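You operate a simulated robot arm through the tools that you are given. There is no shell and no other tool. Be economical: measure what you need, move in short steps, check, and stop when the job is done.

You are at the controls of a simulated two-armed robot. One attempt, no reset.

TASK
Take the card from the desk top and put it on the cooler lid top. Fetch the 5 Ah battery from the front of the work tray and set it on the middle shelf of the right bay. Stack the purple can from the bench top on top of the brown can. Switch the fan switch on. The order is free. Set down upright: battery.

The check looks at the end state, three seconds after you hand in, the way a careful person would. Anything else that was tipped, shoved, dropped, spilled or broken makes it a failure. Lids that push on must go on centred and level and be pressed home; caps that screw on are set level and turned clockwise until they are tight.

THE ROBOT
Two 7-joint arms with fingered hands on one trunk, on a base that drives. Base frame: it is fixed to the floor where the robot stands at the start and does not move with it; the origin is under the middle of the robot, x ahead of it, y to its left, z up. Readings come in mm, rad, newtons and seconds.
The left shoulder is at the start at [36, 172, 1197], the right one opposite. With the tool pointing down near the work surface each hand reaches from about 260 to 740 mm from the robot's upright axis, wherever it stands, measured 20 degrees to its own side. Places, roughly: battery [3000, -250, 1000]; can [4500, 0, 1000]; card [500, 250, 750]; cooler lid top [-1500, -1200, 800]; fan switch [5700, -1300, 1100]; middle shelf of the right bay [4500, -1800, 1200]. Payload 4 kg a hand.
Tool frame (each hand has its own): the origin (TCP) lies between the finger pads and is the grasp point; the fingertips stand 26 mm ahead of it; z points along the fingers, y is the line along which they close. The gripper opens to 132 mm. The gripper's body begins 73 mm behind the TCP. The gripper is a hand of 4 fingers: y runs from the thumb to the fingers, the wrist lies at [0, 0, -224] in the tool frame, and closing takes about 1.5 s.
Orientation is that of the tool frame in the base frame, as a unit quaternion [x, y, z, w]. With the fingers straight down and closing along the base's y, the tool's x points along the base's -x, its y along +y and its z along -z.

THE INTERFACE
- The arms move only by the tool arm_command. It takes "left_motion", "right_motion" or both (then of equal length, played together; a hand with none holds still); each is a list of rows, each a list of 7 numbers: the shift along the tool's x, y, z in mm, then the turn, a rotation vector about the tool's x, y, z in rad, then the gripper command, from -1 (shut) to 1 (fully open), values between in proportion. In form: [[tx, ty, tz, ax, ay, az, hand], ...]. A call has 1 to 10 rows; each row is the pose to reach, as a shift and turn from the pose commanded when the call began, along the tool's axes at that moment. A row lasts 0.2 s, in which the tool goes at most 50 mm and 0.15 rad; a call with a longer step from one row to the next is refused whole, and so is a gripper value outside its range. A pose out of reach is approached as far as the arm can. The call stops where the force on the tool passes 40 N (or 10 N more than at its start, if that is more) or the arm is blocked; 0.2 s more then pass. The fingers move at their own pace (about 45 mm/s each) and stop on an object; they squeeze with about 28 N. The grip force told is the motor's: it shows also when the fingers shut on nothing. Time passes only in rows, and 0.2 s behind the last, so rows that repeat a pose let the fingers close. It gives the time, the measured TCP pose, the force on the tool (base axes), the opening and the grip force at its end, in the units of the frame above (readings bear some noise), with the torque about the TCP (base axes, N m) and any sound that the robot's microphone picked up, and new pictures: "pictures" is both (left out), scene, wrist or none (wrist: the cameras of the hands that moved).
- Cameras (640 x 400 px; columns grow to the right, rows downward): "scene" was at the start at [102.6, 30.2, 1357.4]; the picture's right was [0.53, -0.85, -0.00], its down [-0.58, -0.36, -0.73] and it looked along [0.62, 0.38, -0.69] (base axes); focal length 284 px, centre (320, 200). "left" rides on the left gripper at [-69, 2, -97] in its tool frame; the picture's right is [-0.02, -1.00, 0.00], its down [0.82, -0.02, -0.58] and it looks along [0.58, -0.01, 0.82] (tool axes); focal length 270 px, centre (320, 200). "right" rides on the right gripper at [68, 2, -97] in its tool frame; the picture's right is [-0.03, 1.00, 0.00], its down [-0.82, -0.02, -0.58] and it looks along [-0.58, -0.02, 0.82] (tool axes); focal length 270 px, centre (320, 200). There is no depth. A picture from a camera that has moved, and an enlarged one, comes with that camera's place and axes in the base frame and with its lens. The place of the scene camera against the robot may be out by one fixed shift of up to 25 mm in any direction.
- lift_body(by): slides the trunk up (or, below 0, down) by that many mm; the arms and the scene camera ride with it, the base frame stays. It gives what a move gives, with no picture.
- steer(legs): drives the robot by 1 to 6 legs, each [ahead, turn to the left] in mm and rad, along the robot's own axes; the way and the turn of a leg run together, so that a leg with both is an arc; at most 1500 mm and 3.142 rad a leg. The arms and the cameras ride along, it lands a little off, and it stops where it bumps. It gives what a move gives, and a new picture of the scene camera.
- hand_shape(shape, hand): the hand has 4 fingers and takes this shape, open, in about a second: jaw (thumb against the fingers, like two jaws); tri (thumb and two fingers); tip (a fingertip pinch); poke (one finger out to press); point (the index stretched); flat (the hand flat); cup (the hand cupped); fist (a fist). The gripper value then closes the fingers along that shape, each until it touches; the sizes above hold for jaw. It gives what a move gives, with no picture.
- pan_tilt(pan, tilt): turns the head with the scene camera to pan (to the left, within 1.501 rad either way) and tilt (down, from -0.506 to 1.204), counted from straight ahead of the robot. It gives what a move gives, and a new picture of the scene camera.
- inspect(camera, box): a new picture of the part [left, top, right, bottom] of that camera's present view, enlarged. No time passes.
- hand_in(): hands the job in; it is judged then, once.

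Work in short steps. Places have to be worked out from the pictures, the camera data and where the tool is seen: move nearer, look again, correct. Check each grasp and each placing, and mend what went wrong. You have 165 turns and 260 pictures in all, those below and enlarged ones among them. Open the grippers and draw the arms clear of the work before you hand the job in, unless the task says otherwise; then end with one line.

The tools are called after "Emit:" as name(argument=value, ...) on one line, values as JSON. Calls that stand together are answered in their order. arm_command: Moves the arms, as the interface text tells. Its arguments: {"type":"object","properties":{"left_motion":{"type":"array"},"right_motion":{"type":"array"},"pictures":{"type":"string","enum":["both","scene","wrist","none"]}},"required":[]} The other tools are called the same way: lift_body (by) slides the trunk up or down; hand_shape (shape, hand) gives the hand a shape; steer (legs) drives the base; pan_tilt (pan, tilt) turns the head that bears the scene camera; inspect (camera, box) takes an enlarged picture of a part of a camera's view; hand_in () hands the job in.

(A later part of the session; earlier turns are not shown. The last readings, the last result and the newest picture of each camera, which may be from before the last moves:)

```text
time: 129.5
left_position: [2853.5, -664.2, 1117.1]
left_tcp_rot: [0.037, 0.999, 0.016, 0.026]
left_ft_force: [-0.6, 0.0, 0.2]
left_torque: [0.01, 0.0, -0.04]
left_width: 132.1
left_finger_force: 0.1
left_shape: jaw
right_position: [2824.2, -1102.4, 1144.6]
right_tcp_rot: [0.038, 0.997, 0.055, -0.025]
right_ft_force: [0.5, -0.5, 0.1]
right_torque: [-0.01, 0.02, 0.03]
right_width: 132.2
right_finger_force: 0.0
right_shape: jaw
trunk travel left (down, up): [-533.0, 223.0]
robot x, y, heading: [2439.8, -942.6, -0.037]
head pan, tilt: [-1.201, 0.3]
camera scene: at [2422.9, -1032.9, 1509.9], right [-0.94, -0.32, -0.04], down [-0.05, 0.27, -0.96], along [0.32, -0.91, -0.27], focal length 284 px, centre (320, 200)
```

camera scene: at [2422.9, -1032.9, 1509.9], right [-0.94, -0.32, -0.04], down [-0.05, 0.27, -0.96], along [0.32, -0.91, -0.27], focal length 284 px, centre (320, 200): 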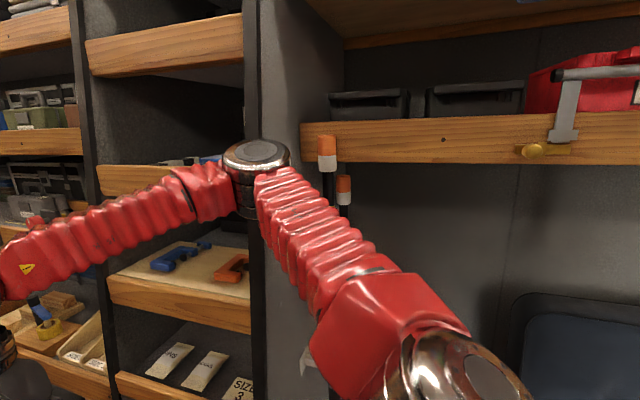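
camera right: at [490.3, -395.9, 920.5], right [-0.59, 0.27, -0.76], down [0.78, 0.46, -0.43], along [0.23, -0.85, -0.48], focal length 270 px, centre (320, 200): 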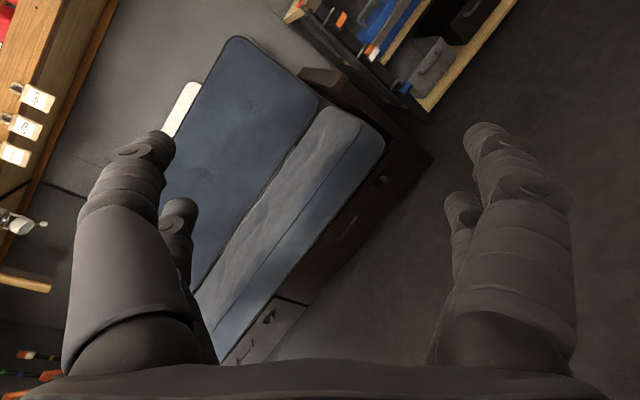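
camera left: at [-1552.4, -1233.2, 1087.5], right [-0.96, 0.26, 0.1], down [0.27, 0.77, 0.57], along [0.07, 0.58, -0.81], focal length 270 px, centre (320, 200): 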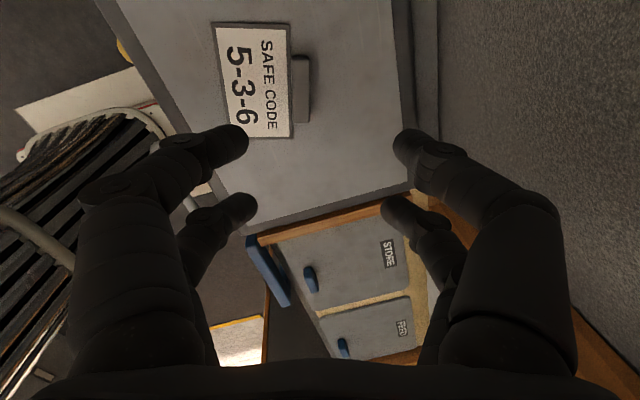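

The right elbow just touches a panel edge. I back up 100 mm and bring the right hand forward and inward to draw the elbow in.

Emit:
steer(legs=[[-120, 0]])

Emit:
arm_command(right_motion=[[-30, 20, 0, 0, 0, 0, 1], [-60, 40, 0, 0, 0, 0, 1], [-90, 60, 0, 0, 0, 0, 1], [-120, 80, 0, 0, 0, 0, 1], [-140, 95, 0, 0, 0, 0, 1]], pictures="scene")

```text
time: 130.7
left_position: [2753.7, -664.7, 1109.0]
left_tcp_rot: [0.036, 0.999, 0.018, 0.014]
left_ft_force: [-0.7, 1.4, -0.1]
left_torque: [-0.07, -0.05, -0.01]
left_width: 132.2
left_finger_force: 0.1
left_shape: jaw
right_position: [2726.5, -1100.4, 1131.6]
right_tcp_rot: [0.033, 0.997, 0.058, -0.038]
right_ft_force: [-0.7, -0.3, 0.1]
right_torque: [-0.02, -0.05, -0.03]
right_width: 132.3
right_finger_force: 0.1
right_shape: jaw
trunk travel left (down, up): [-533.0, 223.0]
robot x, y, heading: [2318.5, -939.0, -0.034]
head pan, tilt: [-1.201, 0.3]
camera scene: at [2362.3, -1039.5, 1507.0], right [-0.94, -0.33, 0.0], down [-0.09, 0.28, -0.96], along [0.32, -0.9, -0.29], focal length 284 px, centre (320, 200)
```

scene: 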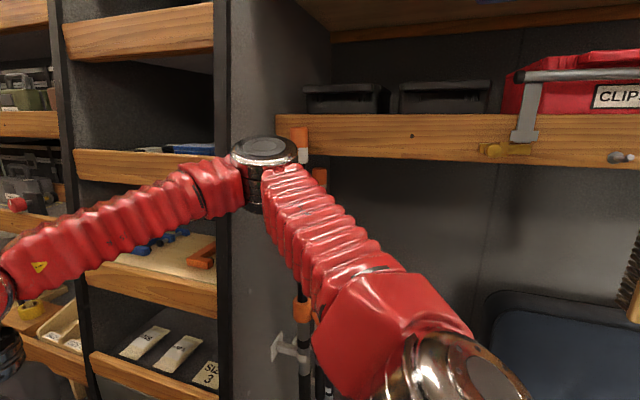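

```text
time: 131.9
left_position: [2758.4, -665.7, 1109.4]
left_tcp_rot: [0.035, 0.999, 0.019, 0.013]
left_ft_force: [0.3, 0.6, -0.3]
left_torque: [-0.05, -0.02, 0.01]
left_width: 131.8
left_finger_force: 0.1
left_shape: jaw
right_position: [2880.2, -1014.9, 1127.5]
right_tcp_rot: [0.033, 0.997, 0.057, -0.04]
right_ft_force: [0.0, -0.3, 0.1]
right_torque: [-0.01, -0.02, 0.0]
right_width: 132.0
right_finger_force: 0.1
right_shape: jaw
trunk travel left (down, up): [-533.0, 223.0]
robot x, y, heading: [2317.9, -934.9, -0.035]
head pan, tilt: [-1.201, 0.3]
camera scene: at [2368.1, -1040.6, 1506.7], right [-0.94, -0.33, 0.0], down [-0.1, 0.28, -0.96], along [0.31, -0.9, -0.3], focal length 284 px, centre (320, 200)
```

scene: 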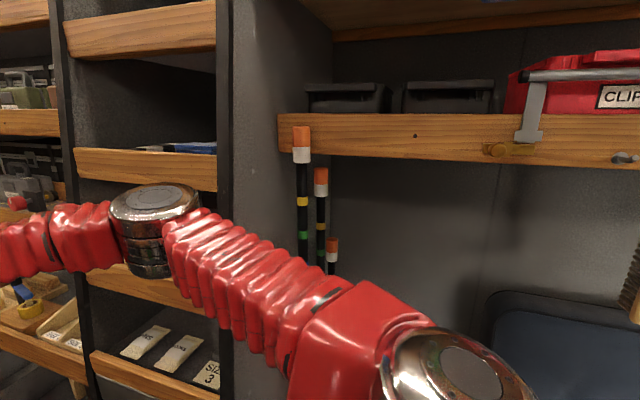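

The elbow came in. I do likewise with the left arm, then drive ahead.

Emit:
arm_command(left_motion=[[-30, -25, 0, 0, 0, 0, 1], [-60, -50, 0, 0, 0, 0, 1], [-90, -75, 0, 0, 0, 0, 1], [-110, -100, 0, 0, 0, 0, 1]], pictures="none")

Emit:
steer(legs=[[0, 0.12], [480, 0]])

```text
time: 132.9
left_position: [2861.5, -773.1, 1106.9]
left_tcp_rot: [0.036, 0.999, 0.019, 0.012]
left_ft_force: [0.0, -0.1, -0.3]
left_torque: [-0.01, 0.0, 0.03]
left_width: 131.8
left_finger_force: 0.0
left_shape: jaw
right_position: [2879.7, -1017.6, 1127.5]
right_tcp_rot: [0.033, 0.997, 0.058, -0.041]
right_ft_force: [-0.7, 0.4, 0.0]
right_torque: [-0.02, 0.04, 0.02]
right_width: 132.2
right_finger_force: 0.1
right_shape: jaw
trunk travel left (down, up): [-533.0, 223.0]
robot x, y, heading: [2315.7, -934.6, -0.038]
head pan, tilt: [-1.201, 0.3]
```

```text
time: 136.4
left_position: [3318.6, -662.0, 1106.7]
left_tcp_rot: [-0.028, 0.999, 0.019, 0.011]
left_ft_force: [-0.4, -1.2, -0.2]
left_torque: [0.0, 0.0, 0.02]
left_width: 132.0
left_finger_force: 0.1
left_shape: jaw
right_position: [3366.9, -900.6, 1128.0]
right_tcp_rot: [-0.03, 0.997, 0.055, -0.044]
right_ft_force: [0.7, -0.7, 0.2]
right_torque: [0.04, -0.02, -0.01]
right_width: 132.2
right_finger_force: 0.0
right_shape: jaw
trunk travel left (down, up): [-533.0, 223.0]
robot x, y, heading: [2799.4, -889.9, 0.096]
head pan, tilt: [-1.201, 0.3]
camera scene: at [2859.7, -988.8, 1506.7], right [-0.89, -0.45, 0.0], down [-0.13, 0.26, -0.96], along [0.43, -0.85, -0.3], focal length 284 px, centre (320, 200)
```

scene: 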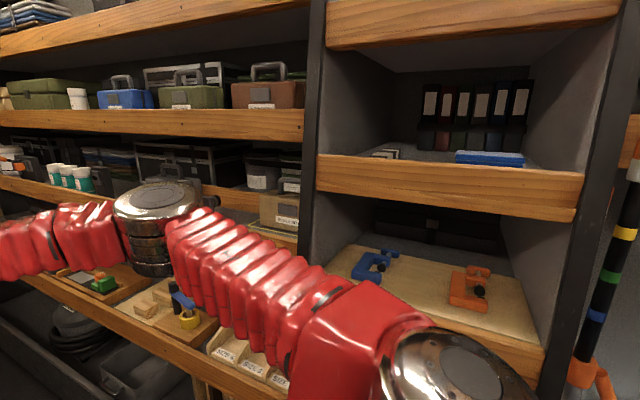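

Now I retract the left hand a little so it won't sweep into the bay, and start turning left.

Emit:
arm_command(left_motion=[[40, 0, 0, 0, 0, 0, 1], [80, 0, 0, 0, 0, 0, 1], [110, 0, 0, 0, 0, 0, 1]], pictures="none")

Emit:
steer(legs=[[0, 0.7]])

Emit:
pan_tilt(pan=0.5, tilt=0.6)

```text
time: 137.2
left_position: [3205.7, -666.0, 1106.7]
left_tcp_rot: [-0.03, 0.999, 0.019, 0.011]
left_ft_force: [0.8, 0.2, 0.1]
left_torque: [-0.03, -0.01, 0.03]
left_width: 132.0
left_finger_force: 0.1
left_shape: jaw
right_position: [3365.3, -901.6, 1128.7]
right_tcp_rot: [-0.032, 0.997, 0.054, -0.043]
right_ft_force: [0.0, -0.6, 0.5]
right_torque: [0.03, 0.0, 0.03]
right_width: 132.1
right_finger_force: 0.0
right_shape: jaw
trunk travel left (down, up): [-533.0, 223.0]
robot x, y, heading: [2798.2, -889.1, 0.094]
head pan, tilt: [-1.201, 0.3]
```

```text
time: 139.8
left_position: [2965.6, -455.4, 1104.2]
left_tcp_rot: [-0.37, 0.929, 0.023, 0.004]
left_ft_force: [-0.4, 0.3, 0.5]
left_torque: [0.03, -0.01, 0.04]
left_width: 132.0
left_finger_force: 0.0
left_shape: jaw
right_position: [3239.4, -534.4, 1128.5]
right_tcp_rot: [-0.371, 0.926, 0.036, -0.06]
right_ft_force: [0.2, -0.1, 0.2]
right_torque: [-0.01, -0.01, 0.02]
right_width: 132.2
right_finger_force: 0.1
right_shape: jaw
trunk travel left (down, up): [-533.0, 223.0]
robot x, y, heading: [2823.5, -918.7, 0.79]
head pan, tilt: [-1.201, 0.3]
camera scene: at [2927.0, -958.9, 1506.7], right [-0.39, -0.92, 0.0], down [-0.27, 0.12, -0.96], along [0.88, -0.38, -0.3], focal length 284 px, centre (320, 200)
```

scene: 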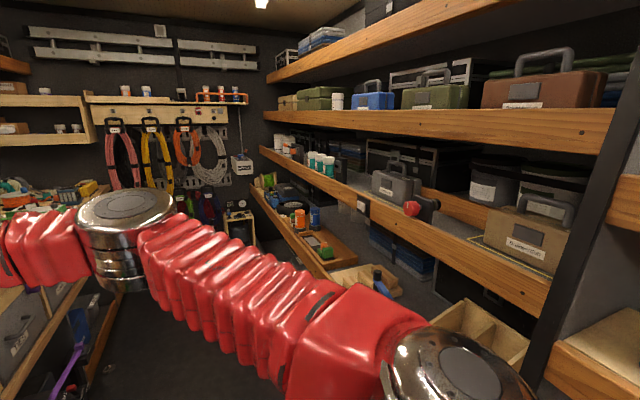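

```text
time: 141.5
left_position: [2965.4, -456.2, 1104.7]
left_tcp_rot: [-0.37, 0.929, 0.022, 0.005]
left_ft_force: [-0.1, 0.0, 0.3]
left_torque: [0.01, 0.04, -0.02]
left_width: 132.2
left_finger_force: 0.0
left_shape: jaw
right_position: [3237.7, -533.7, 1127.7]
right_tcp_rot: [-0.37, 0.926, 0.037, -0.06]
right_ft_force: [0.4, 0.5, 0.1]
right_torque: [-0.03, -0.04, 0.02]
right_width: 132.0
right_finger_force: 0.0
right_shape: jaw
trunk travel left (down, up): [-533.0, 223.0]
robot x, y, heading: [2825.3, -920.4, 0.796]
head pan, tilt: [0.499, 0.6]
camera scene: at [2865.2, -837.7, 1479.2], right [0.96, -0.27, 0.0], down [-0.16, -0.54, -0.82], along [0.23, 0.79, -0.57], focal length 284 px, centre (320, 200)
```

scene: 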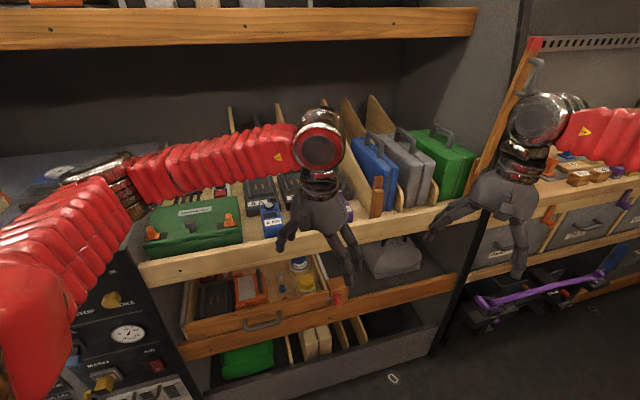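

The battery row lies left of straight ahead, good for the left arm from this heading. I drive 70 mm nearer and view it through the left wrist camera.

Emit:
steer(legs=[[70, 0]])

Emit:
arm_command(left_motion=[[-20, 0, -20, 0, 0, 0, 1], [-40, 0, -40, 0, 0, 0, 1], [-50, 0, -60, 0, 0, 0, 1]])

```text
time: 142.5
left_position: [3018.7, -404.1, 1102.9]
left_tcp_rot: [-0.368, 0.929, 0.021, 0.002]
left_ft_force: [-0.1, 0.0, -0.3]
left_torque: [-0.06, 0.04, 0.02]
left_width: 132.2
left_finger_force: 0.1
left_shape: jaw
right_position: [3290.8, -482.1, 1127.4]
right_tcp_rot: [-0.37, 0.926, 0.036, -0.062]
right_ft_force: [1.0, 0.6, -0.4]
right_torque: [0.0, 0.06, -0.01]
right_width: 131.9
right_finger_force: 0.1
right_shape: jaw
trunk travel left (down, up): [-533.0, 223.0]
robot x, y, heading: [2876.7, -867.9, 0.791]
head pan, tilt: [0.499, 0.6]
camera scene: at [2917.6, -783.6, 1478.9], right [0.96, -0.28, 0.0], down [-0.16, -0.55, -0.82], along [0.23, 0.79, -0.57], focal length 284 px, centre (320, 200)
```

scene: 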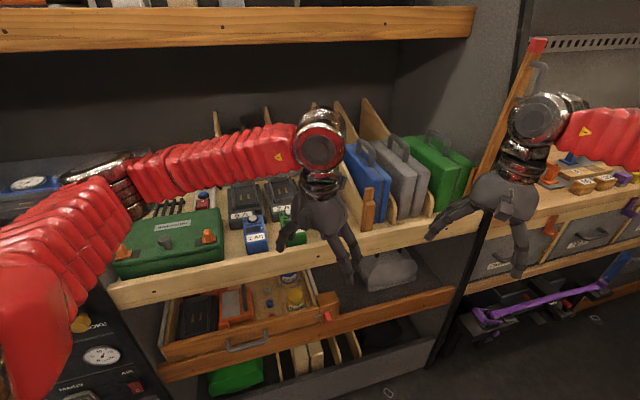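

```text
time: 143.3
left_position: [3054.6, -374.8, 1168.1]
left_tcp_rot: [-0.368, 0.929, 0.022, 0.005]
left_ft_force: [0.7, 0.2, 0.6]
left_torque: [0.02, 0.03, 0.02]
left_width: 132.0
left_finger_force: 0.1
left_shape: jaw
right_position: [3289.1, -484.9, 1129.6]
right_tcp_rot: [-0.369, 0.927, 0.037, -0.06]
right_ft_force: [-1.0, -0.7, -0.4]
right_torque: [0.03, -0.01, 0.02]
right_width: 131.9
right_finger_force: 0.0
right_shape: jaw
trunk travel left (down, up): [-533.0, 223.0]
robot x, y, heading: [2877.2, -867.5, 0.795]
head pan, tilt: [0.499, 0.6]
camera scene: at [2915.4, -786.6, 1479.3], right [0.96, -0.28, 0.0], down [-0.16, -0.54, -0.82], along [0.23, 0.79, -0.57], focal length 284 px, centre (320, 200)
camera left: at [3103.0, -331.1, 1265.3], right [0.7, -0.71, -0.04], down [-0.57, -0.6, 0.56], along [-0.42, -0.37, -0.83], focal length 270 px, centre (320, 200)
```

scene: 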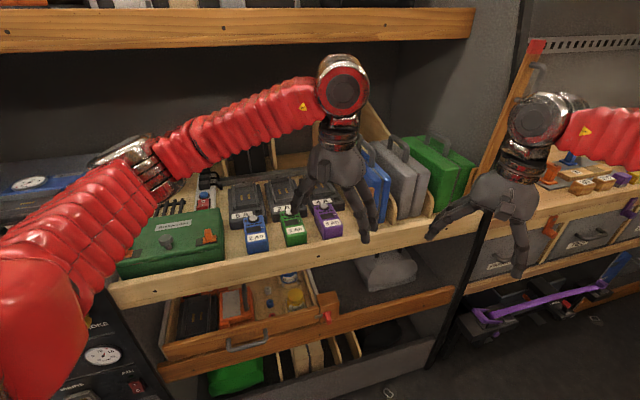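
left: 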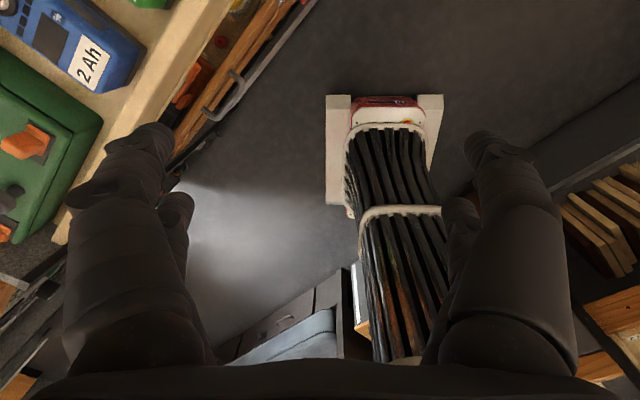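

The three front batteries are visible now; I enlarge.

Emit:
inspect(camera="scene", box=[220, 160, 380, 260])

```text
4.00 times, centred on (300, 210) of scene
camera zoom: at [2915.4, -786.6, 1479.3], right [0.96, -0.28, 0.0], down [-0.16, -0.54, -0.82], along [0.23, 0.79, -0.57], focal length 1136 px, centre (400, 160)
```

zoom: 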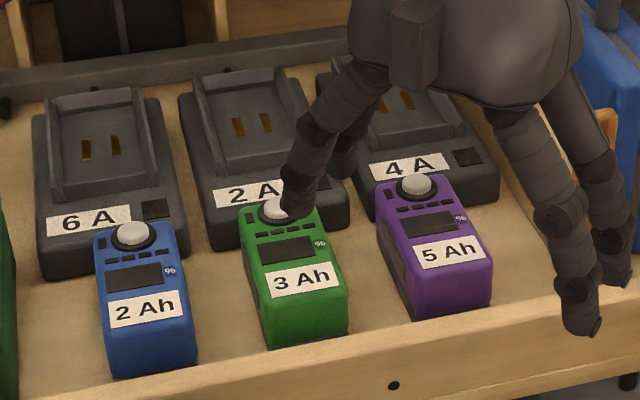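

Purple is the 5 Ah battery. I bring the left hand over it, yawed to close along x, kept low to stay under the shelf.

Emit:
arm_command(left_motion=[[-10, 5, 8, 0, 0, -0.137, 0.6], [-25, 12, 16, 0, 0, -0.273, 0.4], [-40, 20, 24, 0, 0, -0.41, 0.3], [-55, 28, 32, 0, 0, -0.547, 0.3], [-70, 35, 40, 0, 0, -0.68, 0.3], [-80, 40, 48, 0, 0, -0.817, 0.3], [-80, 40, 48, 0, 0, -0.817, 0.3]])

```text
time: 144.9
left_position: [3084.4, -286.3, 1121.3]
left_tcp_rot: [0.708, -0.706, -0.018, -0.013]
left_ft_force: [0.2, 0.3, -0.6]
left_torque: [0.0, -0.02, -0.01]
left_width: 86.0
left_finger_force: 0.0
left_shape: jaw
right_position: [3288.9, -483.3, 1129.5]
right_tcp_rot: [-0.37, 0.926, 0.037, -0.061]
right_ft_force: [0.2, -0.4, 0.5]
right_torque: [0.0, 0.0, 0.02]
right_width: 132.1
right_finger_force: 0.1
right_shape: jaw
trunk travel left (down, up): [-533.0, 223.0]
robot x, y, heading: [2879.9, -870.2, 0.791]
head pan, tilt: [0.499, 0.6]
camera scene: at [2915.5, -785.9, 1479.2], right [0.96, -0.28, 0.0], down [-0.16, -0.54, -0.82], along [0.23, 0.79, -0.57], focal length 284 px, centre (320, 200)
camera left: at [3082.6, -222.6, 1221.4], right [1.0, 0.03, -0.01], down [0.03, -0.84, 0.54], along [0.01, -0.54, -0.84], focal length 270 px, centre (320, 200)
```

scene: 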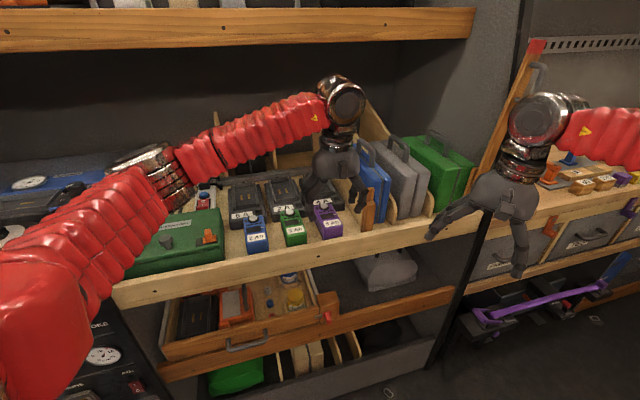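
left: 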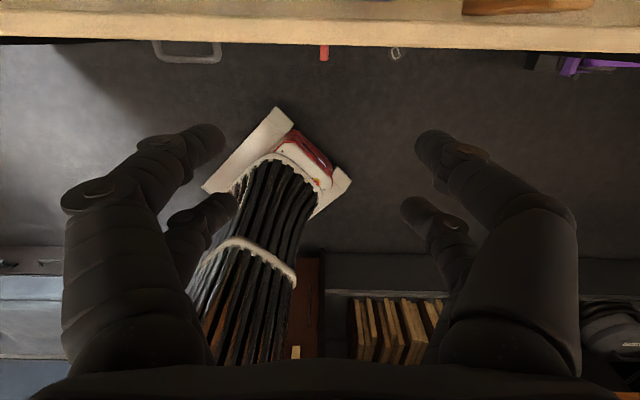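

The tray's front rail is at y ≈ -233, so the battery lies further in, around [3115, -180]. I move in that way, staying under the shelf.

Emit:
arm_command(left_motion=[[-15, -5, 7, 0, 0.015, 0, 0.4], [-30, -10, 14, 0, 0.03, 0, 0.5], [-45, -15, 21, 0, 0.044, 0, 0.5], [-60, -20, 28, 0, 0.044, 0, 0.5], [-75, -25, 35, 0, 0.044, 0, 0.5], [-90, -30, 40, 0, 0.044, 0, 0.5]])

```text
time: 146.3
left_position: [3112.8, -196.0, 1083.6]
left_tcp_rot: [0.708, -0.706, -0.003, 0.003]
left_ft_force: [0.1, 0.5, -0.1]
left_torque: [0.03, 0.0, -0.01]
left_width: 98.8
left_finger_force: 0.0
left_shape: jaw
right_position: [3290.9, -483.1, 1129.6]
right_tcp_rot: [-0.37, 0.926, 0.037, -0.061]
right_ft_force: [0.6, -0.1, -0.3]
right_torque: [0.03, 0.0, 0.01]
right_width: 132.1
right_finger_force: 0.1
right_shape: jaw
trunk travel left (down, up): [-533.0, 223.0]
robot x, y, heading: [2878.9, -869.0, 0.788]
head pan, tilt: [0.499, 0.6]
camera scene: at [2916.2, -785.6, 1479.2], right [0.96, -0.28, 0.0], down [-0.16, -0.54, -0.82], along [0.23, 0.79, -0.57], focal length 284 px, centre (320, 200)
camera left: at [3110.5, -127.6, 1179.8], right [1.0, 0.03, -0.01], down [0.03, -0.82, 0.58], along [0.01, -0.58, -0.82], focal length 270 px, centre (320, 200)
```

scene: 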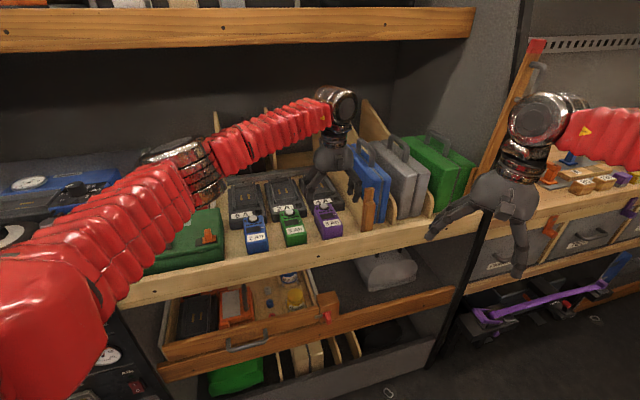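
left: 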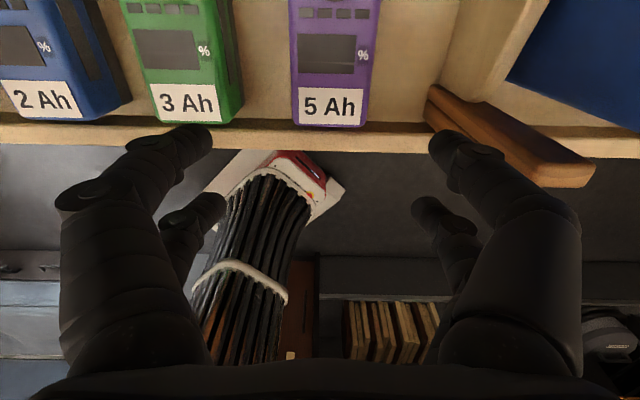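

Triangulated: battery top front edge at [3121, -206, 960], about 60 mm wide and 110 long. I move over its middle and descend partway.

Emit:
arm_command(left_motion=[[-20, -4, 10, 0, 0, 0, 0.5], [-40, -8, 30, 0, 0, 0, 0.5], [-46, -9, 60, 0, 0, 0, 0.5], [-46, -9, 78, 0, 0, 0, 0.5]])

Emit:
inspect(camera="scene", box=[260, 120, 420, 260])

```text
time: 147.3
left_position: [3121.4, -148.8, 1005.1]
left_tcp_rot: [0.708, -0.706, -0.003, 0.003]
left_ft_force: [0.5, -0.4, -0.7]
left_torque: [-0.01, 0.02, -0.02]
left_width: 98.7
left_finger_force: 0.0
left_shape: jaw
right_position: [3288.6, -483.5, 1129.5]
right_tcp_rot: [-0.37, 0.926, 0.038, -0.06]
right_ft_force: [0.1, 0.0, 0.4]
right_torque: [-0.01, -0.01, -0.02]
right_width: 131.9
right_finger_force: 0.0
right_shape: jaw
trunk travel left (down, up): [-533.0, 223.0]
robot x, y, heading: [2878.0, -870.1, 0.792]
head pan, tilt: [0.499, 0.6]
camera scene: at [2915.6, -785.5, 1479.2], right [0.96, -0.28, 0.0], down [-0.16, -0.54, -0.82], along [0.23, 0.79, -0.57], focal length 284 px, centre (320, 200)
camera left: at [3119.9, -80.7, 1102.1], right [1.0, 0.03, -0.01], down [0.03, -0.82, 0.58], along [0.01, -0.58, -0.82], focal length 270 px, centre (320, 200)
```

scene: 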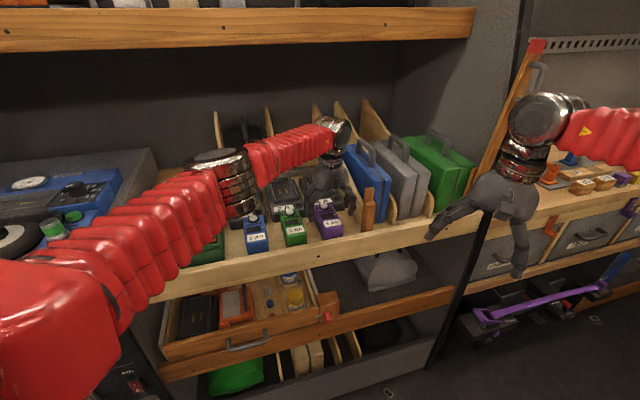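
left: 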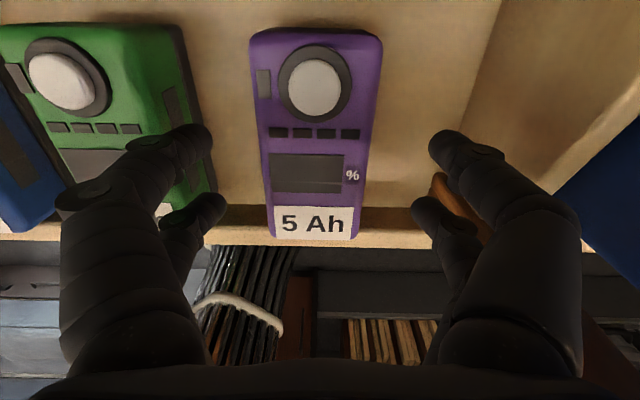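

```text
2.86 times, centred on (340, 190) of scene
camera zoom: at [2915.6, -785.5, 1479.2], right [0.96, -0.28, 0.0], down [-0.16, -0.54, -0.82], along [0.23, 0.79, -0.57], focal length 812 px, centre (263, 229)
```

zoom: 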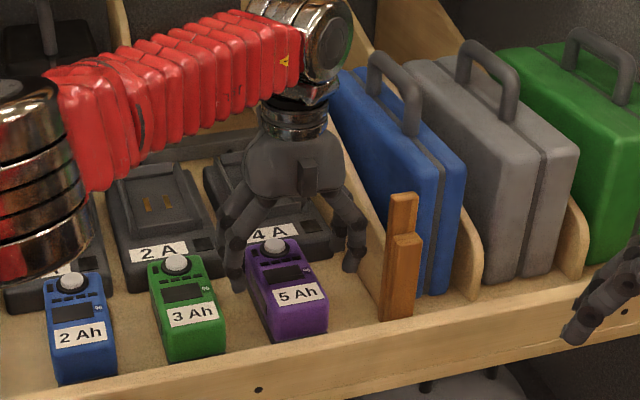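

Centred over the battery. I narrow the fingers a little and descend to grasp height.

Emit:
arm_command(left_motion=[[0, 2, 0, 0, 0, 0, 0.36], [0, 2, 15, 0, 0, 0, 0.36], [0, 2, 30, 0, 0, 0, 0.36], [0, 2, 45, 0, 0, 0, 0.36], [0, 2, 55, 0, 0, 0, 0.36]], pictures="wrist")

```text
time: 148.5
left_position: [3120.0, -147.0, 951.2]
left_tcp_rot: [0.708, -0.706, -0.003, 0.003]
left_ft_force: [0.1, 0.3, -0.8]
left_torque: [0.0, 0.01, 0.0]
left_width: 90.1
left_finger_force: 0.0
left_shape: jaw
right_position: [3290.0, -484.0, 1129.6]
right_tcp_rot: [-0.37, 0.927, 0.036, -0.06]
right_ft_force: [0.4, 0.0, 0.7]
right_torque: [-0.01, 0.01, 0.02]
right_width: 132.1
right_finger_force: 0.0
right_shape: jaw
trunk travel left (down, up): [-533.0, 223.0]
robot x, y, heading: [2878.0, -873.2, 0.792]
head pan, tilt: [0.499, 0.6]
camera left: at [3116.9, -79.6, 1047.5], right [1.0, 0.03, -0.01], down [0.03, -0.82, 0.58], along [0.01, -0.58, -0.82], focal length 270 px, centre (320, 200)
```

left: 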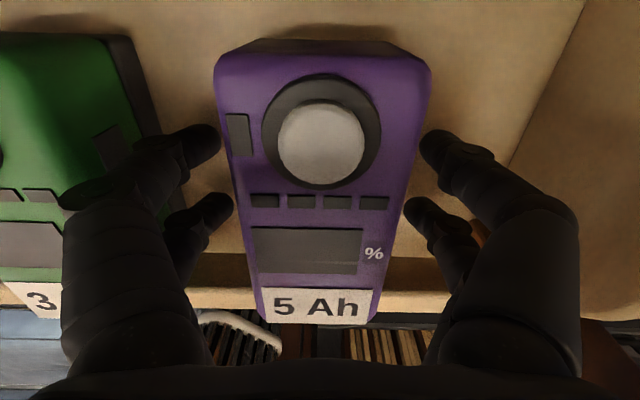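

The fingers straddle it cleanly. I close the grip.

Emit:
arm_command(left_motion=[[0, 0, 0, 0, 0, 0, 0], [0, 0, 0, 0, 0, 0, -0.4], [0, 0, 0, 0, 0, 0, -0.8], [0, 0, 0, 0, 0, 0, -1], [0, 0, 0, 0, 0, 0, -1], [0, 0, 0, 0, 0, 0, -1], [0, 0, 0, 0, 0, 0, -1]], pictures="wrist")

```text
time: 150.1
left_position: [3118.7, -148.0, 951.5]
left_tcp_rot: [0.707, -0.707, -0.003, 0.003]
left_ft_force: [-0.1, 0.6, 0.1]
left_torque: [-0.02, 0.01, -0.02]
left_width: 49.9
left_finger_force: 27.9
left_shape: jaw
right_position: [3289.6, -483.3, 1129.1]
right_tcp_rot: [-0.37, 0.926, 0.037, -0.061]
right_ft_force: [-0.4, 0.2, 0.9]
right_torque: [0.02, -0.01, 0.02]
right_width: 132.3
right_finger_force: 0.1
right_shape: jaw
trunk travel left (down, up): [-533.0, 223.0]
robot x, y, heading: [2878.6, -869.5, 0.794]
head pan, tilt: [0.499, 0.6]
camera left: at [3116.8, -79.3, 1047.3], right [1.0, 0.03, -0.01], down [0.03, -0.82, 0.58], along [0.01, -0.58, -0.82], focal length 270 px, centre (320, 200)
```

left: 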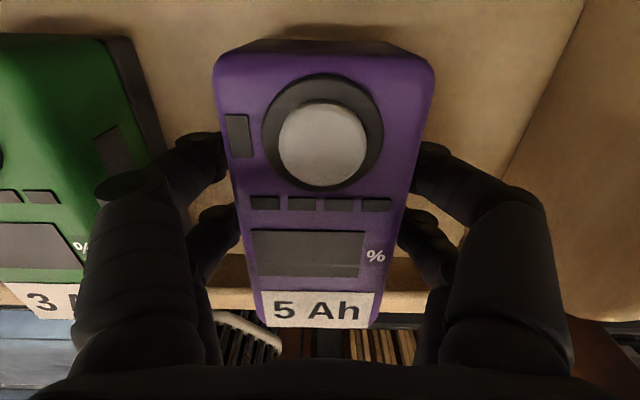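

Held firmly (50 mm, 28 N). I lift and then draw it back out of the bay.

Emit:
arm_command(left_motion=[[0, 0, -20, 0, 0, 0, -1], [0, 0, -50, 0, 0, 0, -1], [0, 0, -85, 0, 0, 0, -1], [0, 0, -110, 0, 0, 0, -1], [35, 5, -120, 0, 0, 0, -1], [75, 10, -125, 0, 0, 0, -1], [115, 20, -130, 0, 0, 0, -1], [155, 30, -130, 0, 0, 0, -1], [195, 40, -130, 0, 0, 0, -1], [235, 50, -130, 0, 0, 0, -1]])

```text
time: 152.3
left_position: [3068.4, -387.0, 1081.6]
left_tcp_rot: [0.708, -0.706, -0.002, 0.003]
left_ft_force: [-0.3, -0.9, -4.2]
left_torque: [-0.01, 0.01, 0.01]
left_width: 49.7
left_finger_force: 27.8
left_shape: jaw
right_position: [3289.1, -484.4, 1128.8]
right_tcp_rot: [-0.369, 0.927, 0.037, -0.06]
right_ft_force: [-0.4, -0.6, 0.3]
right_torque: [0.02, 0.02, -0.03]
right_width: 131.9
right_finger_force: 0.1
right_shape: jaw
trunk travel left (down, up): [-533.0, 223.0]
robot x, y, heading: [2877.2, -868.8, 0.79]
head pan, tilt: [0.499, 0.6]
camera scene: at [2915.2, -786.4, 1479.3], right [0.96, -0.28, 0.0], down [-0.16, -0.54, -0.82], along [0.23, 0.79, -0.57], focal length 284 px, centre (320, 200)
camera left: at [3066.7, -319.5, 1177.6], right [1.0, 0.03, -0.01], down [0.03, -0.82, 0.58], along [0.01, -0.58, -0.82], focal length 270 px, centre (320, 200)
```

scene: 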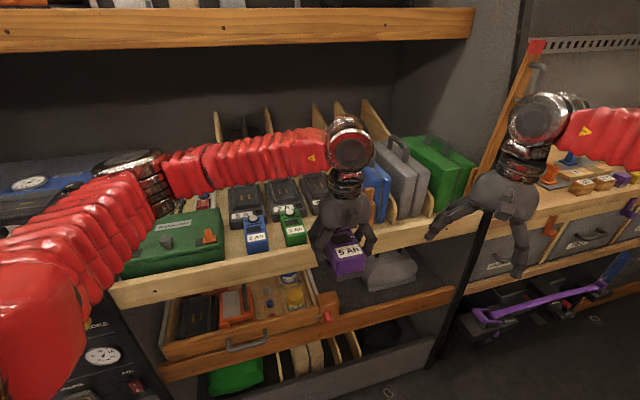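
left: 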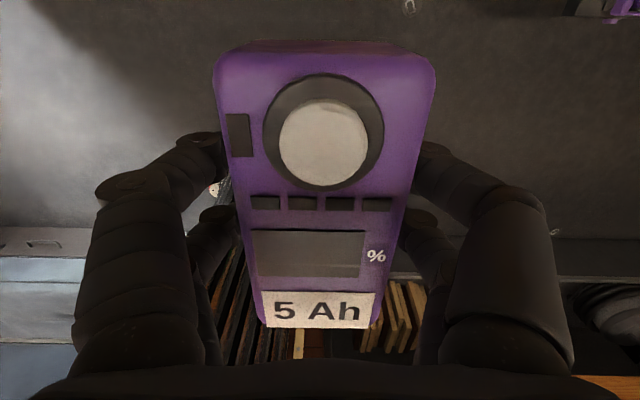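

The battery is out and upright. I draw it a bit nearer and turn right to face along the aisle.

Emit:
arm_command(left_motion=[[35, 0, -10, 0, 0, 0, -1], [70, 0, -20, 0, 0, 0, -1], [100, 0, -30, 0, 0, 0, -1]], pictures="none")

Emit:
steer(legs=[[0, -0.75]])

Emit:
pan_tilt(pan=-0.35, tilt=0.3)

```text
time: 153.1
left_position: [3069.4, -484.0, 1110.5]
left_tcp_rot: [0.708, -0.706, -0.005, 0.003]
left_ft_force: [0.1, -0.5, -4.5]
left_torque: [0.0, -0.03, -0.01]
left_width: 49.7
left_finger_force: 28.5
left_shape: jaw
right_position: [3289.1, -483.5, 1129.0]
right_tcp_rot: [-0.369, 0.927, 0.037, -0.06]
right_ft_force: [-0.3, -0.3, 0.3]
right_torque: [-0.01, 0.03, 0.01]
right_width: 132.1
right_finger_force: 0.0
right_shape: jaw
trunk travel left (down, up): [-533.0, 223.0]
robot x, y, heading: [2877.4, -867.6, 0.794]
head pan, tilt: [0.499, 0.6]
```

```text
time: 156.0
left_position: [3285.8, -722.8, 1111.3]
left_tcp_rot: [-0.398, 0.917, 0.007, -0.002]
left_ft_force: [0.0, -1.8, -3.8]
left_torque: [0.11, -0.02, 0.02]
left_width: 49.1
left_finger_force: 27.9
left_shape: jaw
right_position: [3444.6, -873.3, 1130.1]
right_tcp_rot: [-0.005, 0.997, 0.059, -0.043]
right_ft_force: [0.3, -1.8, 0.4]
right_torque: [0.12, 0.02, -0.01]
right_width: 131.9
right_finger_force: 0.0
right_shape: jaw
trunk travel left (down, up): [-533.0, 223.0]
robot x, y, heading: [2879.2, -817.5, 0.045]
head pan, tilt: [0.499, 0.6]
stopped in leg 1: the robot was blocked; the commanded pose is now the measured one
camera scene: at [2974.0, -797.2, 1479.4], right [0.52, -0.85, -0.01], down [-0.48, -0.29, -0.83], along [0.7, 0.43, -0.56], focal length 284 px, centre (320, 200)
```

scene: 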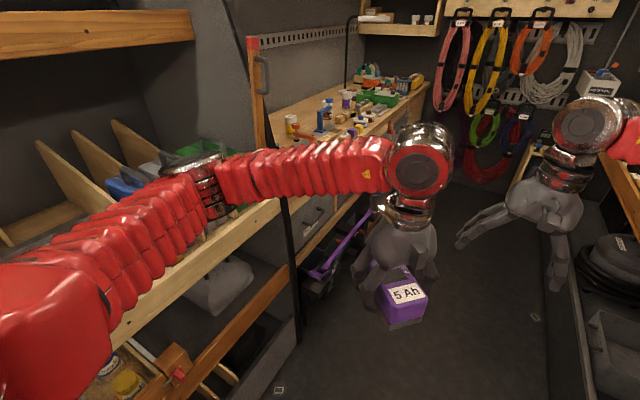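

```text
time: 157.2
left_position: [3285.0, -716.6, 1111.0]
left_tcp_rot: [-0.399, 0.917, 0.004, -0.003]
left_ft_force: [-0.1, 0.1, -4.5]
left_torque: [0.03, -0.02, -0.01]
left_width: 49.1
left_finger_force: 28.4
left_shape: jaw
right_position: [3443.3, -867.8, 1130.3]
right_tcp_rot: [-0.005, 0.998, 0.056, -0.041]
right_ft_force: [0.2, -0.2, 0.0]
right_torque: [0.04, -0.01, 0.01]
right_width: 132.3
right_finger_force: 0.1
right_shape: jaw
trunk travel left (down, up): [-533.0, 223.0]
robot x, y, heading: [2880.6, -821.9, 0.049]
head pan, tilt: [-0.351, 0.3]
camera scene: at [2987.4, -863.5, 1506.6], right [-0.3, -0.95, 0.0], down [-0.28, 0.09, -0.95], along [0.91, -0.28, -0.3], focal length 284 px, centre (320, 200)
```

scene: 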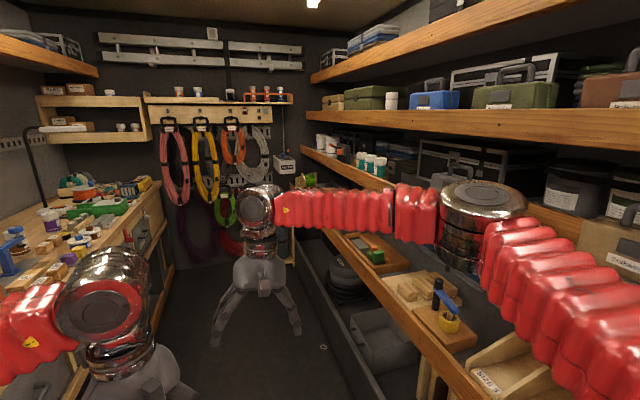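

I need to see the right bay's middle shelf. I drive along the aisle to about x = 3950 and look right.

Emit:
steer(legs=[[0, -0.12], [1050, 0]])

Emit:
pan_tilt(pan=-1.0, tilt=0.3)

```text
time: 163.0
left_position: [4288.4, -859.0, 1113.0]
left_tcp_rot: [-0.333, 0.943, 0.005, -0.001]
left_ft_force: [1.3, 0.3, -4.8]
left_torque: [-0.01, 0.01, 0.0]
left_width: 49.1
left_finger_force: 28.0
left_shape: jaw
right_position: [4423.7, -1030.4, 1129.9]
right_tcp_rot: [0.066, 0.995, 0.059, -0.038]
right_ft_force: [-0.3, -0.2, -0.3]
right_torque: [0.03, 0.0, 0.0]
right_width: 132.0
right_finger_force: 0.0
right_shape: jaw
trunk travel left (down, up): [-533.0, 223.0]
robot x, y, heading: [3871.4, -906.5, -0.088]
head pan, tilt: [-0.351, 0.3]
camera scene: at [3974.8, -960.9, 1506.6], right [-0.43, -0.9, 0.0], down [-0.27, 0.13, -0.95], along [0.86, -0.41, -0.3], focal length 284 px, centre (320, 200)
```

scene: 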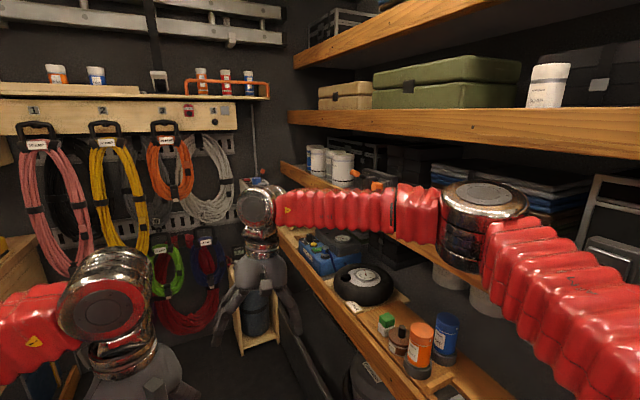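

```text
time: 164.1
left_position: [4287.2, -858.7, 1111.2]
left_tcp_rot: [-0.334, 0.943, 0.005, -0.001]
left_ft_force: [-0.7, -0.3, -5.4]
left_torque: [0.01, 0.02, 0.01]
left_width: 49.0
left_finger_force: 28.1
left_shape: jaw
right_position: [4423.2, -1030.5, 1132.2]
right_tcp_rot: [0.066, 0.995, 0.059, -0.038]
right_ft_force: [-0.6, -0.3, 0.0]
right_torque: [-0.02, -0.01, 0.01]
right_width: 132.0
right_finger_force: 0.1
right_shape: jaw
trunk travel left (down, up): [-533.0, 223.0]
robot x, y, heading: [3871.2, -902.6, -0.093]
head pan, tilt: [-1.0, 0.3]
camera scene: at [3933.3, -1003.8, 1506.7], right [-0.89, -0.46, 0.0], down [-0.14, 0.26, -0.95], along [0.44, -0.85, -0.3], focal length 284 px, centre (320, 200)
```

scene: 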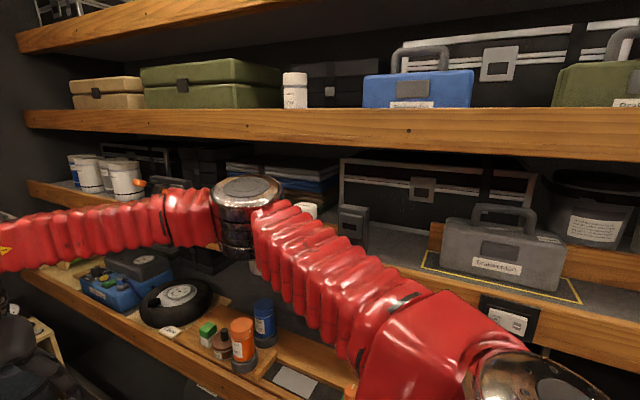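

The bay's middle shelf is between the lower bench and the upper rail. I shift the robot toward the aisle's left side to have room for turning to face it.

Emit:
steer(legs=[[0, 0.4], [330, 0], [0, -0.7]])

```text
time: 169.7
left_position: [4600.4, -874.3, 1112.1]
left_tcp_rot: [-0.193, 0.981, 0.005, -0.001]
left_ft_force: [-0.1, -0.7, -4.0]
left_torque: [0.01, 0.04, -0.02]
left_width: 48.8
left_finger_force: 28.4
left_shape: jaw
right_position: [4682.5, -1076.9, 1130.0]
right_tcp_rot: [0.209, 0.975, 0.065, -0.03]
right_ft_force: [-0.7, 0.0, -0.2]
right_torque: [-0.01, -0.02, 0.0]
right_width: 132.0
right_finger_force: 0.1
right_shape: jaw
trunk travel left (down, up): [-533.0, 223.0]
robot x, y, heading: [4199.8, -767.9, -0.384]
head pan, tilt: [-1.0, 0.3]
camera scene: at [4236.7, -882.5, 1506.7], right [-0.98, -0.19, 0.0], down [-0.06, 0.29, -0.95], along [0.18, -0.94, -0.3], focal length 284 px, centre (320, 200)
```

scene: 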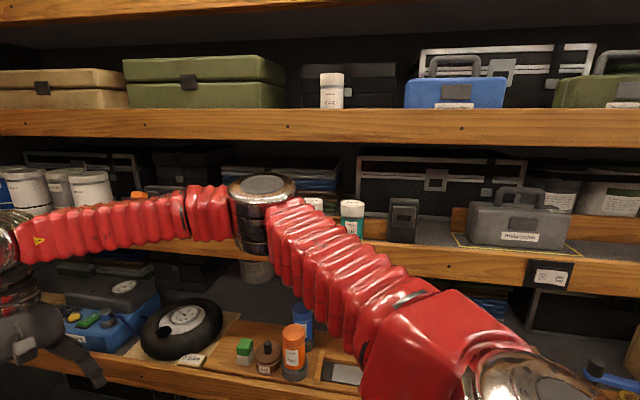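

Good room now. I retract the right hand, then turn to face the shelf.

Emit:
arm_command(right_motion=[[40, 0, 0, 0, 0, 0, 1], [80, 0, 0, 0, 0, 0, 1], [120, -10, 0, 0, 0, 0, 1], [160, -20, 0, 0, 0, 0, 1]], pictures="none")

Emit:
steer(legs=[[0, -0.6], [0, -0.55]])

Emit:
pan_tilt(pan=0.0, tilt=0.25)

```text
time: 170.7
left_position: [4598.9, -874.6, 1113.3]
left_tcp_rot: [-0.193, 0.981, 0.006, 0.0]
left_ft_force: [-1.1, -1.4, -5.1]
left_torque: [0.06, 0.01, 0.02]
left_width: 48.5
left_finger_force: 27.6
left_shape: jaw
right_position: [4528.6, -1031.4, 1143.4]
right_tcp_rot: [0.209, 0.975, 0.065, -0.029]
right_ft_force: [-0.4, -1.3, -0.2]
right_torque: [-0.01, -0.02, 0.02]
right_width: 132.0
right_finger_force: 0.0
right_shape: jaw
trunk travel left (down, up): [-533.0, 223.0]
robot x, y, heading: [4201.7, -768.9, -0.384]
head pan, tilt: [-1.0, 0.3]
```

```text
time: 174.2
left_position: [4331.8, -1165.5, 1112.3]
left_tcp_rot: [0.296, 0.955, 0.007, 0.005]
left_ft_force: [-1.9, -0.7, -4.3]
left_torque: [0.03, -0.1, -0.03]
left_width: 48.4
left_finger_force: 28.2
left_shape: jaw
right_position: [4161.8, -1192.8, 1142.4]
right_tcp_rot: [0.646, 0.76, 0.072, 0.007]
right_ft_force: [-1.6, -0.2, -0.6]
right_torque: [0.05, -0.1, 0.0]
right_width: 131.9
right_finger_force: 0.0
right_shape: jaw
trunk travel left (down, up): [-533.0, 223.0]
robot x, y, heading: [4261.6, -760.3, -1.414]
head pan, tilt: [-1.0, 0.3]
stopped in leg 2: the robot was blocked; the commanded pose is now the measured one
camera scene: at [4187.7, -857.0, 1506.2], right [-0.67, 0.75, 0.0], down [0.23, 0.2, -0.95], along [-0.71, -0.63, -0.3], focal length 284 px, centre (320, 200)
```

scene: 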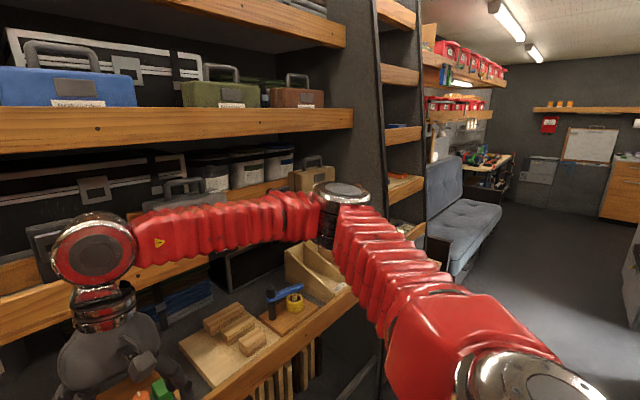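

```text
time: 175.5
left_position: [4337.8, -1164.7, 1113.6]
left_tcp_rot: [0.294, 0.956, 0.006, 0.003]
left_ft_force: [-1.4, 0.3, -5.3]
left_torque: [0.03, -0.02, 0.01]
left_width: 48.9
left_finger_force: 28.3
left_shape: jaw
right_position: [4168.9, -1191.2, 1143.8]
right_tcp_rot: [0.645, 0.761, 0.071, 0.004]
right_ft_force: [0.3, -0.2, 0.3]
right_torque: [0.01, -0.01, -0.01]
right_width: 132.0
right_finger_force: 0.0
right_shape: jaw
trunk travel left (down, up): [-533.0, 223.0]
robot x, y, heading: [4261.8, -762.1, -1.416]
head pan, tilt: [0.0, 0.25]
camera scene: at [4277.8, -885.4, 1511.4], right [-0.99, -0.16, 0.0], down [-0.04, 0.25, -0.97], along [0.15, -0.96, -0.25], focal length 284 px, centre (320, 200)
```

scene: 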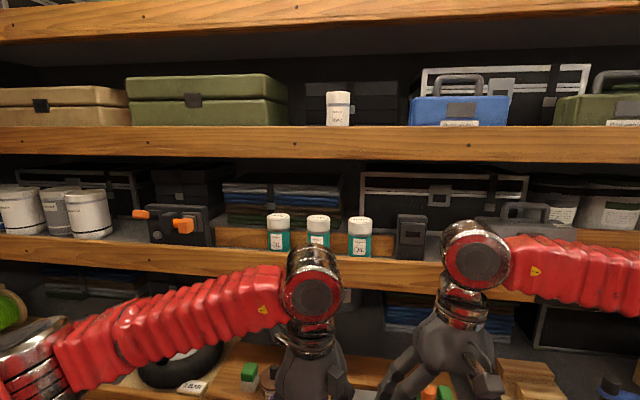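

I measure the shelf by lowering the trunk 200 mm for a second view.

Emit:
lift_body(by=-200)

Emit:
inspect(camera="scene", box=[0, 0, 640, 400])

```text
time: 177.7
left_position: [4337.8, -1164.8, 914.3]
left_tcp_rot: [0.295, 0.956, 0.004, 0.002]
left_ft_force: [-0.2, 0.0, -4.8]
left_torque: [-0.02, 0.0, 0.0]
left_width: 48.8
left_finger_force: 28.1
left_shape: jaw
right_position: [4167.9, -1192.1, 943.2]
right_tcp_rot: [0.647, 0.76, 0.069, 0.005]
right_ft_force: [0.0, 0.5, 0.3]
right_torque: [-0.01, 0.02, 0.02]
right_width: 131.8
right_finger_force: 0.1
right_shape: jaw
trunk travel left (down, up): [-333.0, 423.0]
robot x, y, heading: [4262.2, -762.1, -1.412]
head pan, tilt: [0.0, 0.25]
```

```text
1.00 times, centred on (320, 200) of scene (not enlarged: the box is as wide or as high as the picture)
camera zoom: at [4284.5, -923.0, 1309.6], right [-0.99, -0.16, 0.0], down [-0.04, 0.24, -0.97], along [0.15, -0.96, -0.25], focal length 284 px, centre (320, 200)
```

zoom: 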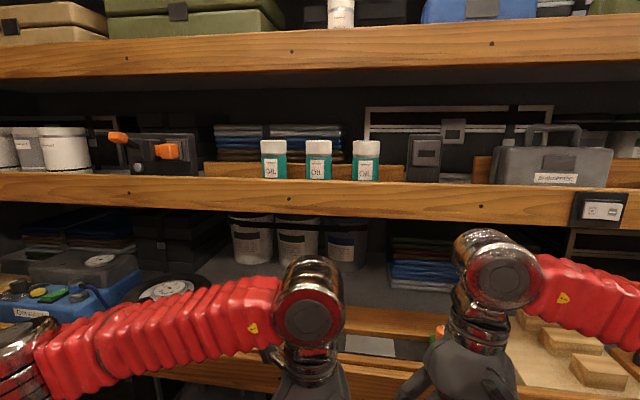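

The middle rail's top is at y ≈ -1558, z ≈ 1191; the upper rail is at y ≈ -1597, z ≈ 1428. I enlarge the shelf to find a free spot.

Emit:
inspect(camera="scene", box=[90, 100, 330, 220])

Emit:
inspect(camera="scene", box=[340, 100, 620, 240])

```text
2.67 times, centred on (210, 160) of scene
camera zoom: at [4284.5, -923.0, 1309.6], right [-0.99, -0.16, 0.0], down [-0.04, 0.24, -0.97], along [0.15, -0.96, -0.25], focal length 758 px, centre (613, 307)
```

zoom: 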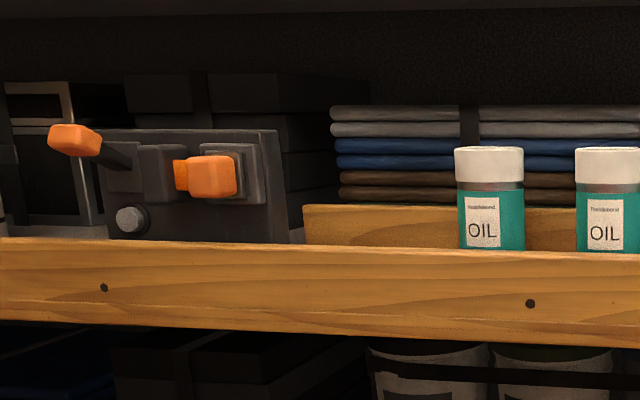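

```text
2.29 times, centred on (480, 170) of scene
camera zoom: at [4284.5, -923.0, 1309.6], right [-0.99, -0.16, 0.0], down [-0.04, 0.24, -0.97], along [0.15, -0.96, -0.25], focal length 649 px, centre (-46, 269)
```

zoom: 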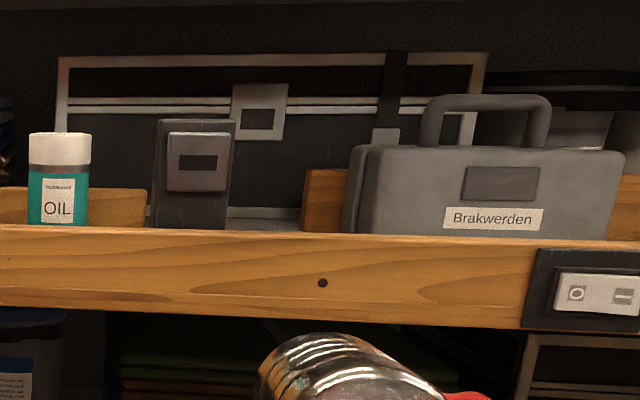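

I raise the trunk again and enlarge the shelf surface to judge the lip behind the rail.

Emit:
lift_body(by=330)

Emit:
pan_tilt(pan=0.15, tilt=0.45)

Emit:
inspect(camera="scene", box=[200, 100, 440, 250])

```text
time: 180.9
left_position: [4337.6, -1166.1, 1241.9]
left_tcp_rot: [0.295, 0.956, 0.006, 0.003]
left_ft_force: [0.0, -0.5, -4.9]
left_torque: [0.05, -0.01, 0.02]
left_width: 48.9
left_finger_force: 27.6
left_shape: jaw
right_position: [4166.5, -1191.6, 1274.1]
right_tcp_rot: [0.646, 0.76, 0.07, 0.004]
right_ft_force: [0.8, 0.4, 0.4]
right_torque: [0.01, -0.04, 0.03]
right_width: 132.0
right_finger_force: 0.1
right_shape: jaw
trunk travel left (down, up): [-663.0, 93.0]
robot x, y, heading: [4261.4, -758.0, -1.414]
head pan, tilt: [0.0, 0.25]
```

```text
time: 181.7
left_position: [4337.9, -1165.9, 1242.7]
left_tcp_rot: [0.295, 0.955, 0.005, 0.003]
left_ft_force: [0.7, -0.3, -4.5]
left_torque: [0.0, -0.01, -0.03]
left_width: 49.0
left_finger_force: 28.4
left_shape: jaw
right_position: [4168.3, -1191.7, 1273.3]
right_tcp_rot: [0.646, 0.76, 0.071, 0.005]
right_ft_force: [-0.4, 0.6, 0.0]
right_torque: [-0.01, 0.0, 0.01]
right_width: 131.8
right_finger_force: 0.1
right_shape: jaw
trunk travel left (down, up): [-663.0, 93.0]
robot x, y, heading: [4261.0, -758.4, -1.413]
head pan, tilt: [0.15, 0.45]
camera scene: at [4290.7, -875.0, 1623.0], right [-0.95, -0.3, 0.0], down [-0.13, 0.42, -0.9], along [0.27, -0.86, -0.44], focal length 284 px, centre (320, 200)
```

scene: 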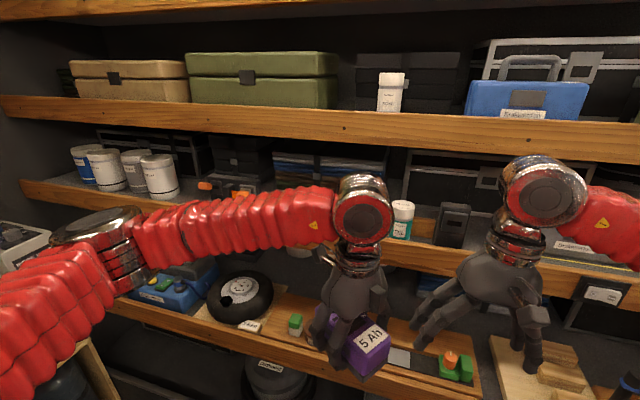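

```text
2.67 times, centred on (320, 175) of scene
camera zoom: at [4290.7, -875.0, 1623.0], right [-0.95, -0.3, 0.0], down [-0.13, 0.42, -0.9], along [0.27, -0.86, -0.44], focal length 758 px, centre (320, 267)
```

zoom: 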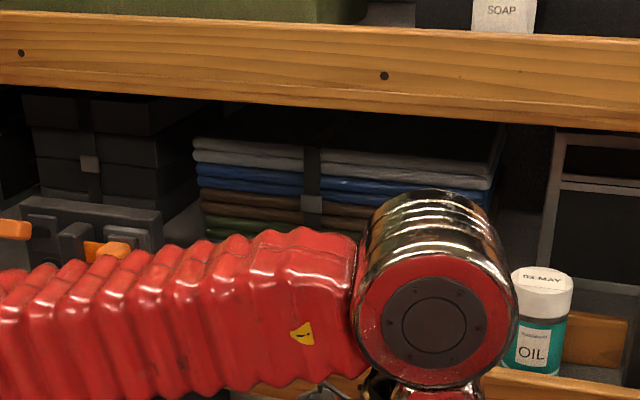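

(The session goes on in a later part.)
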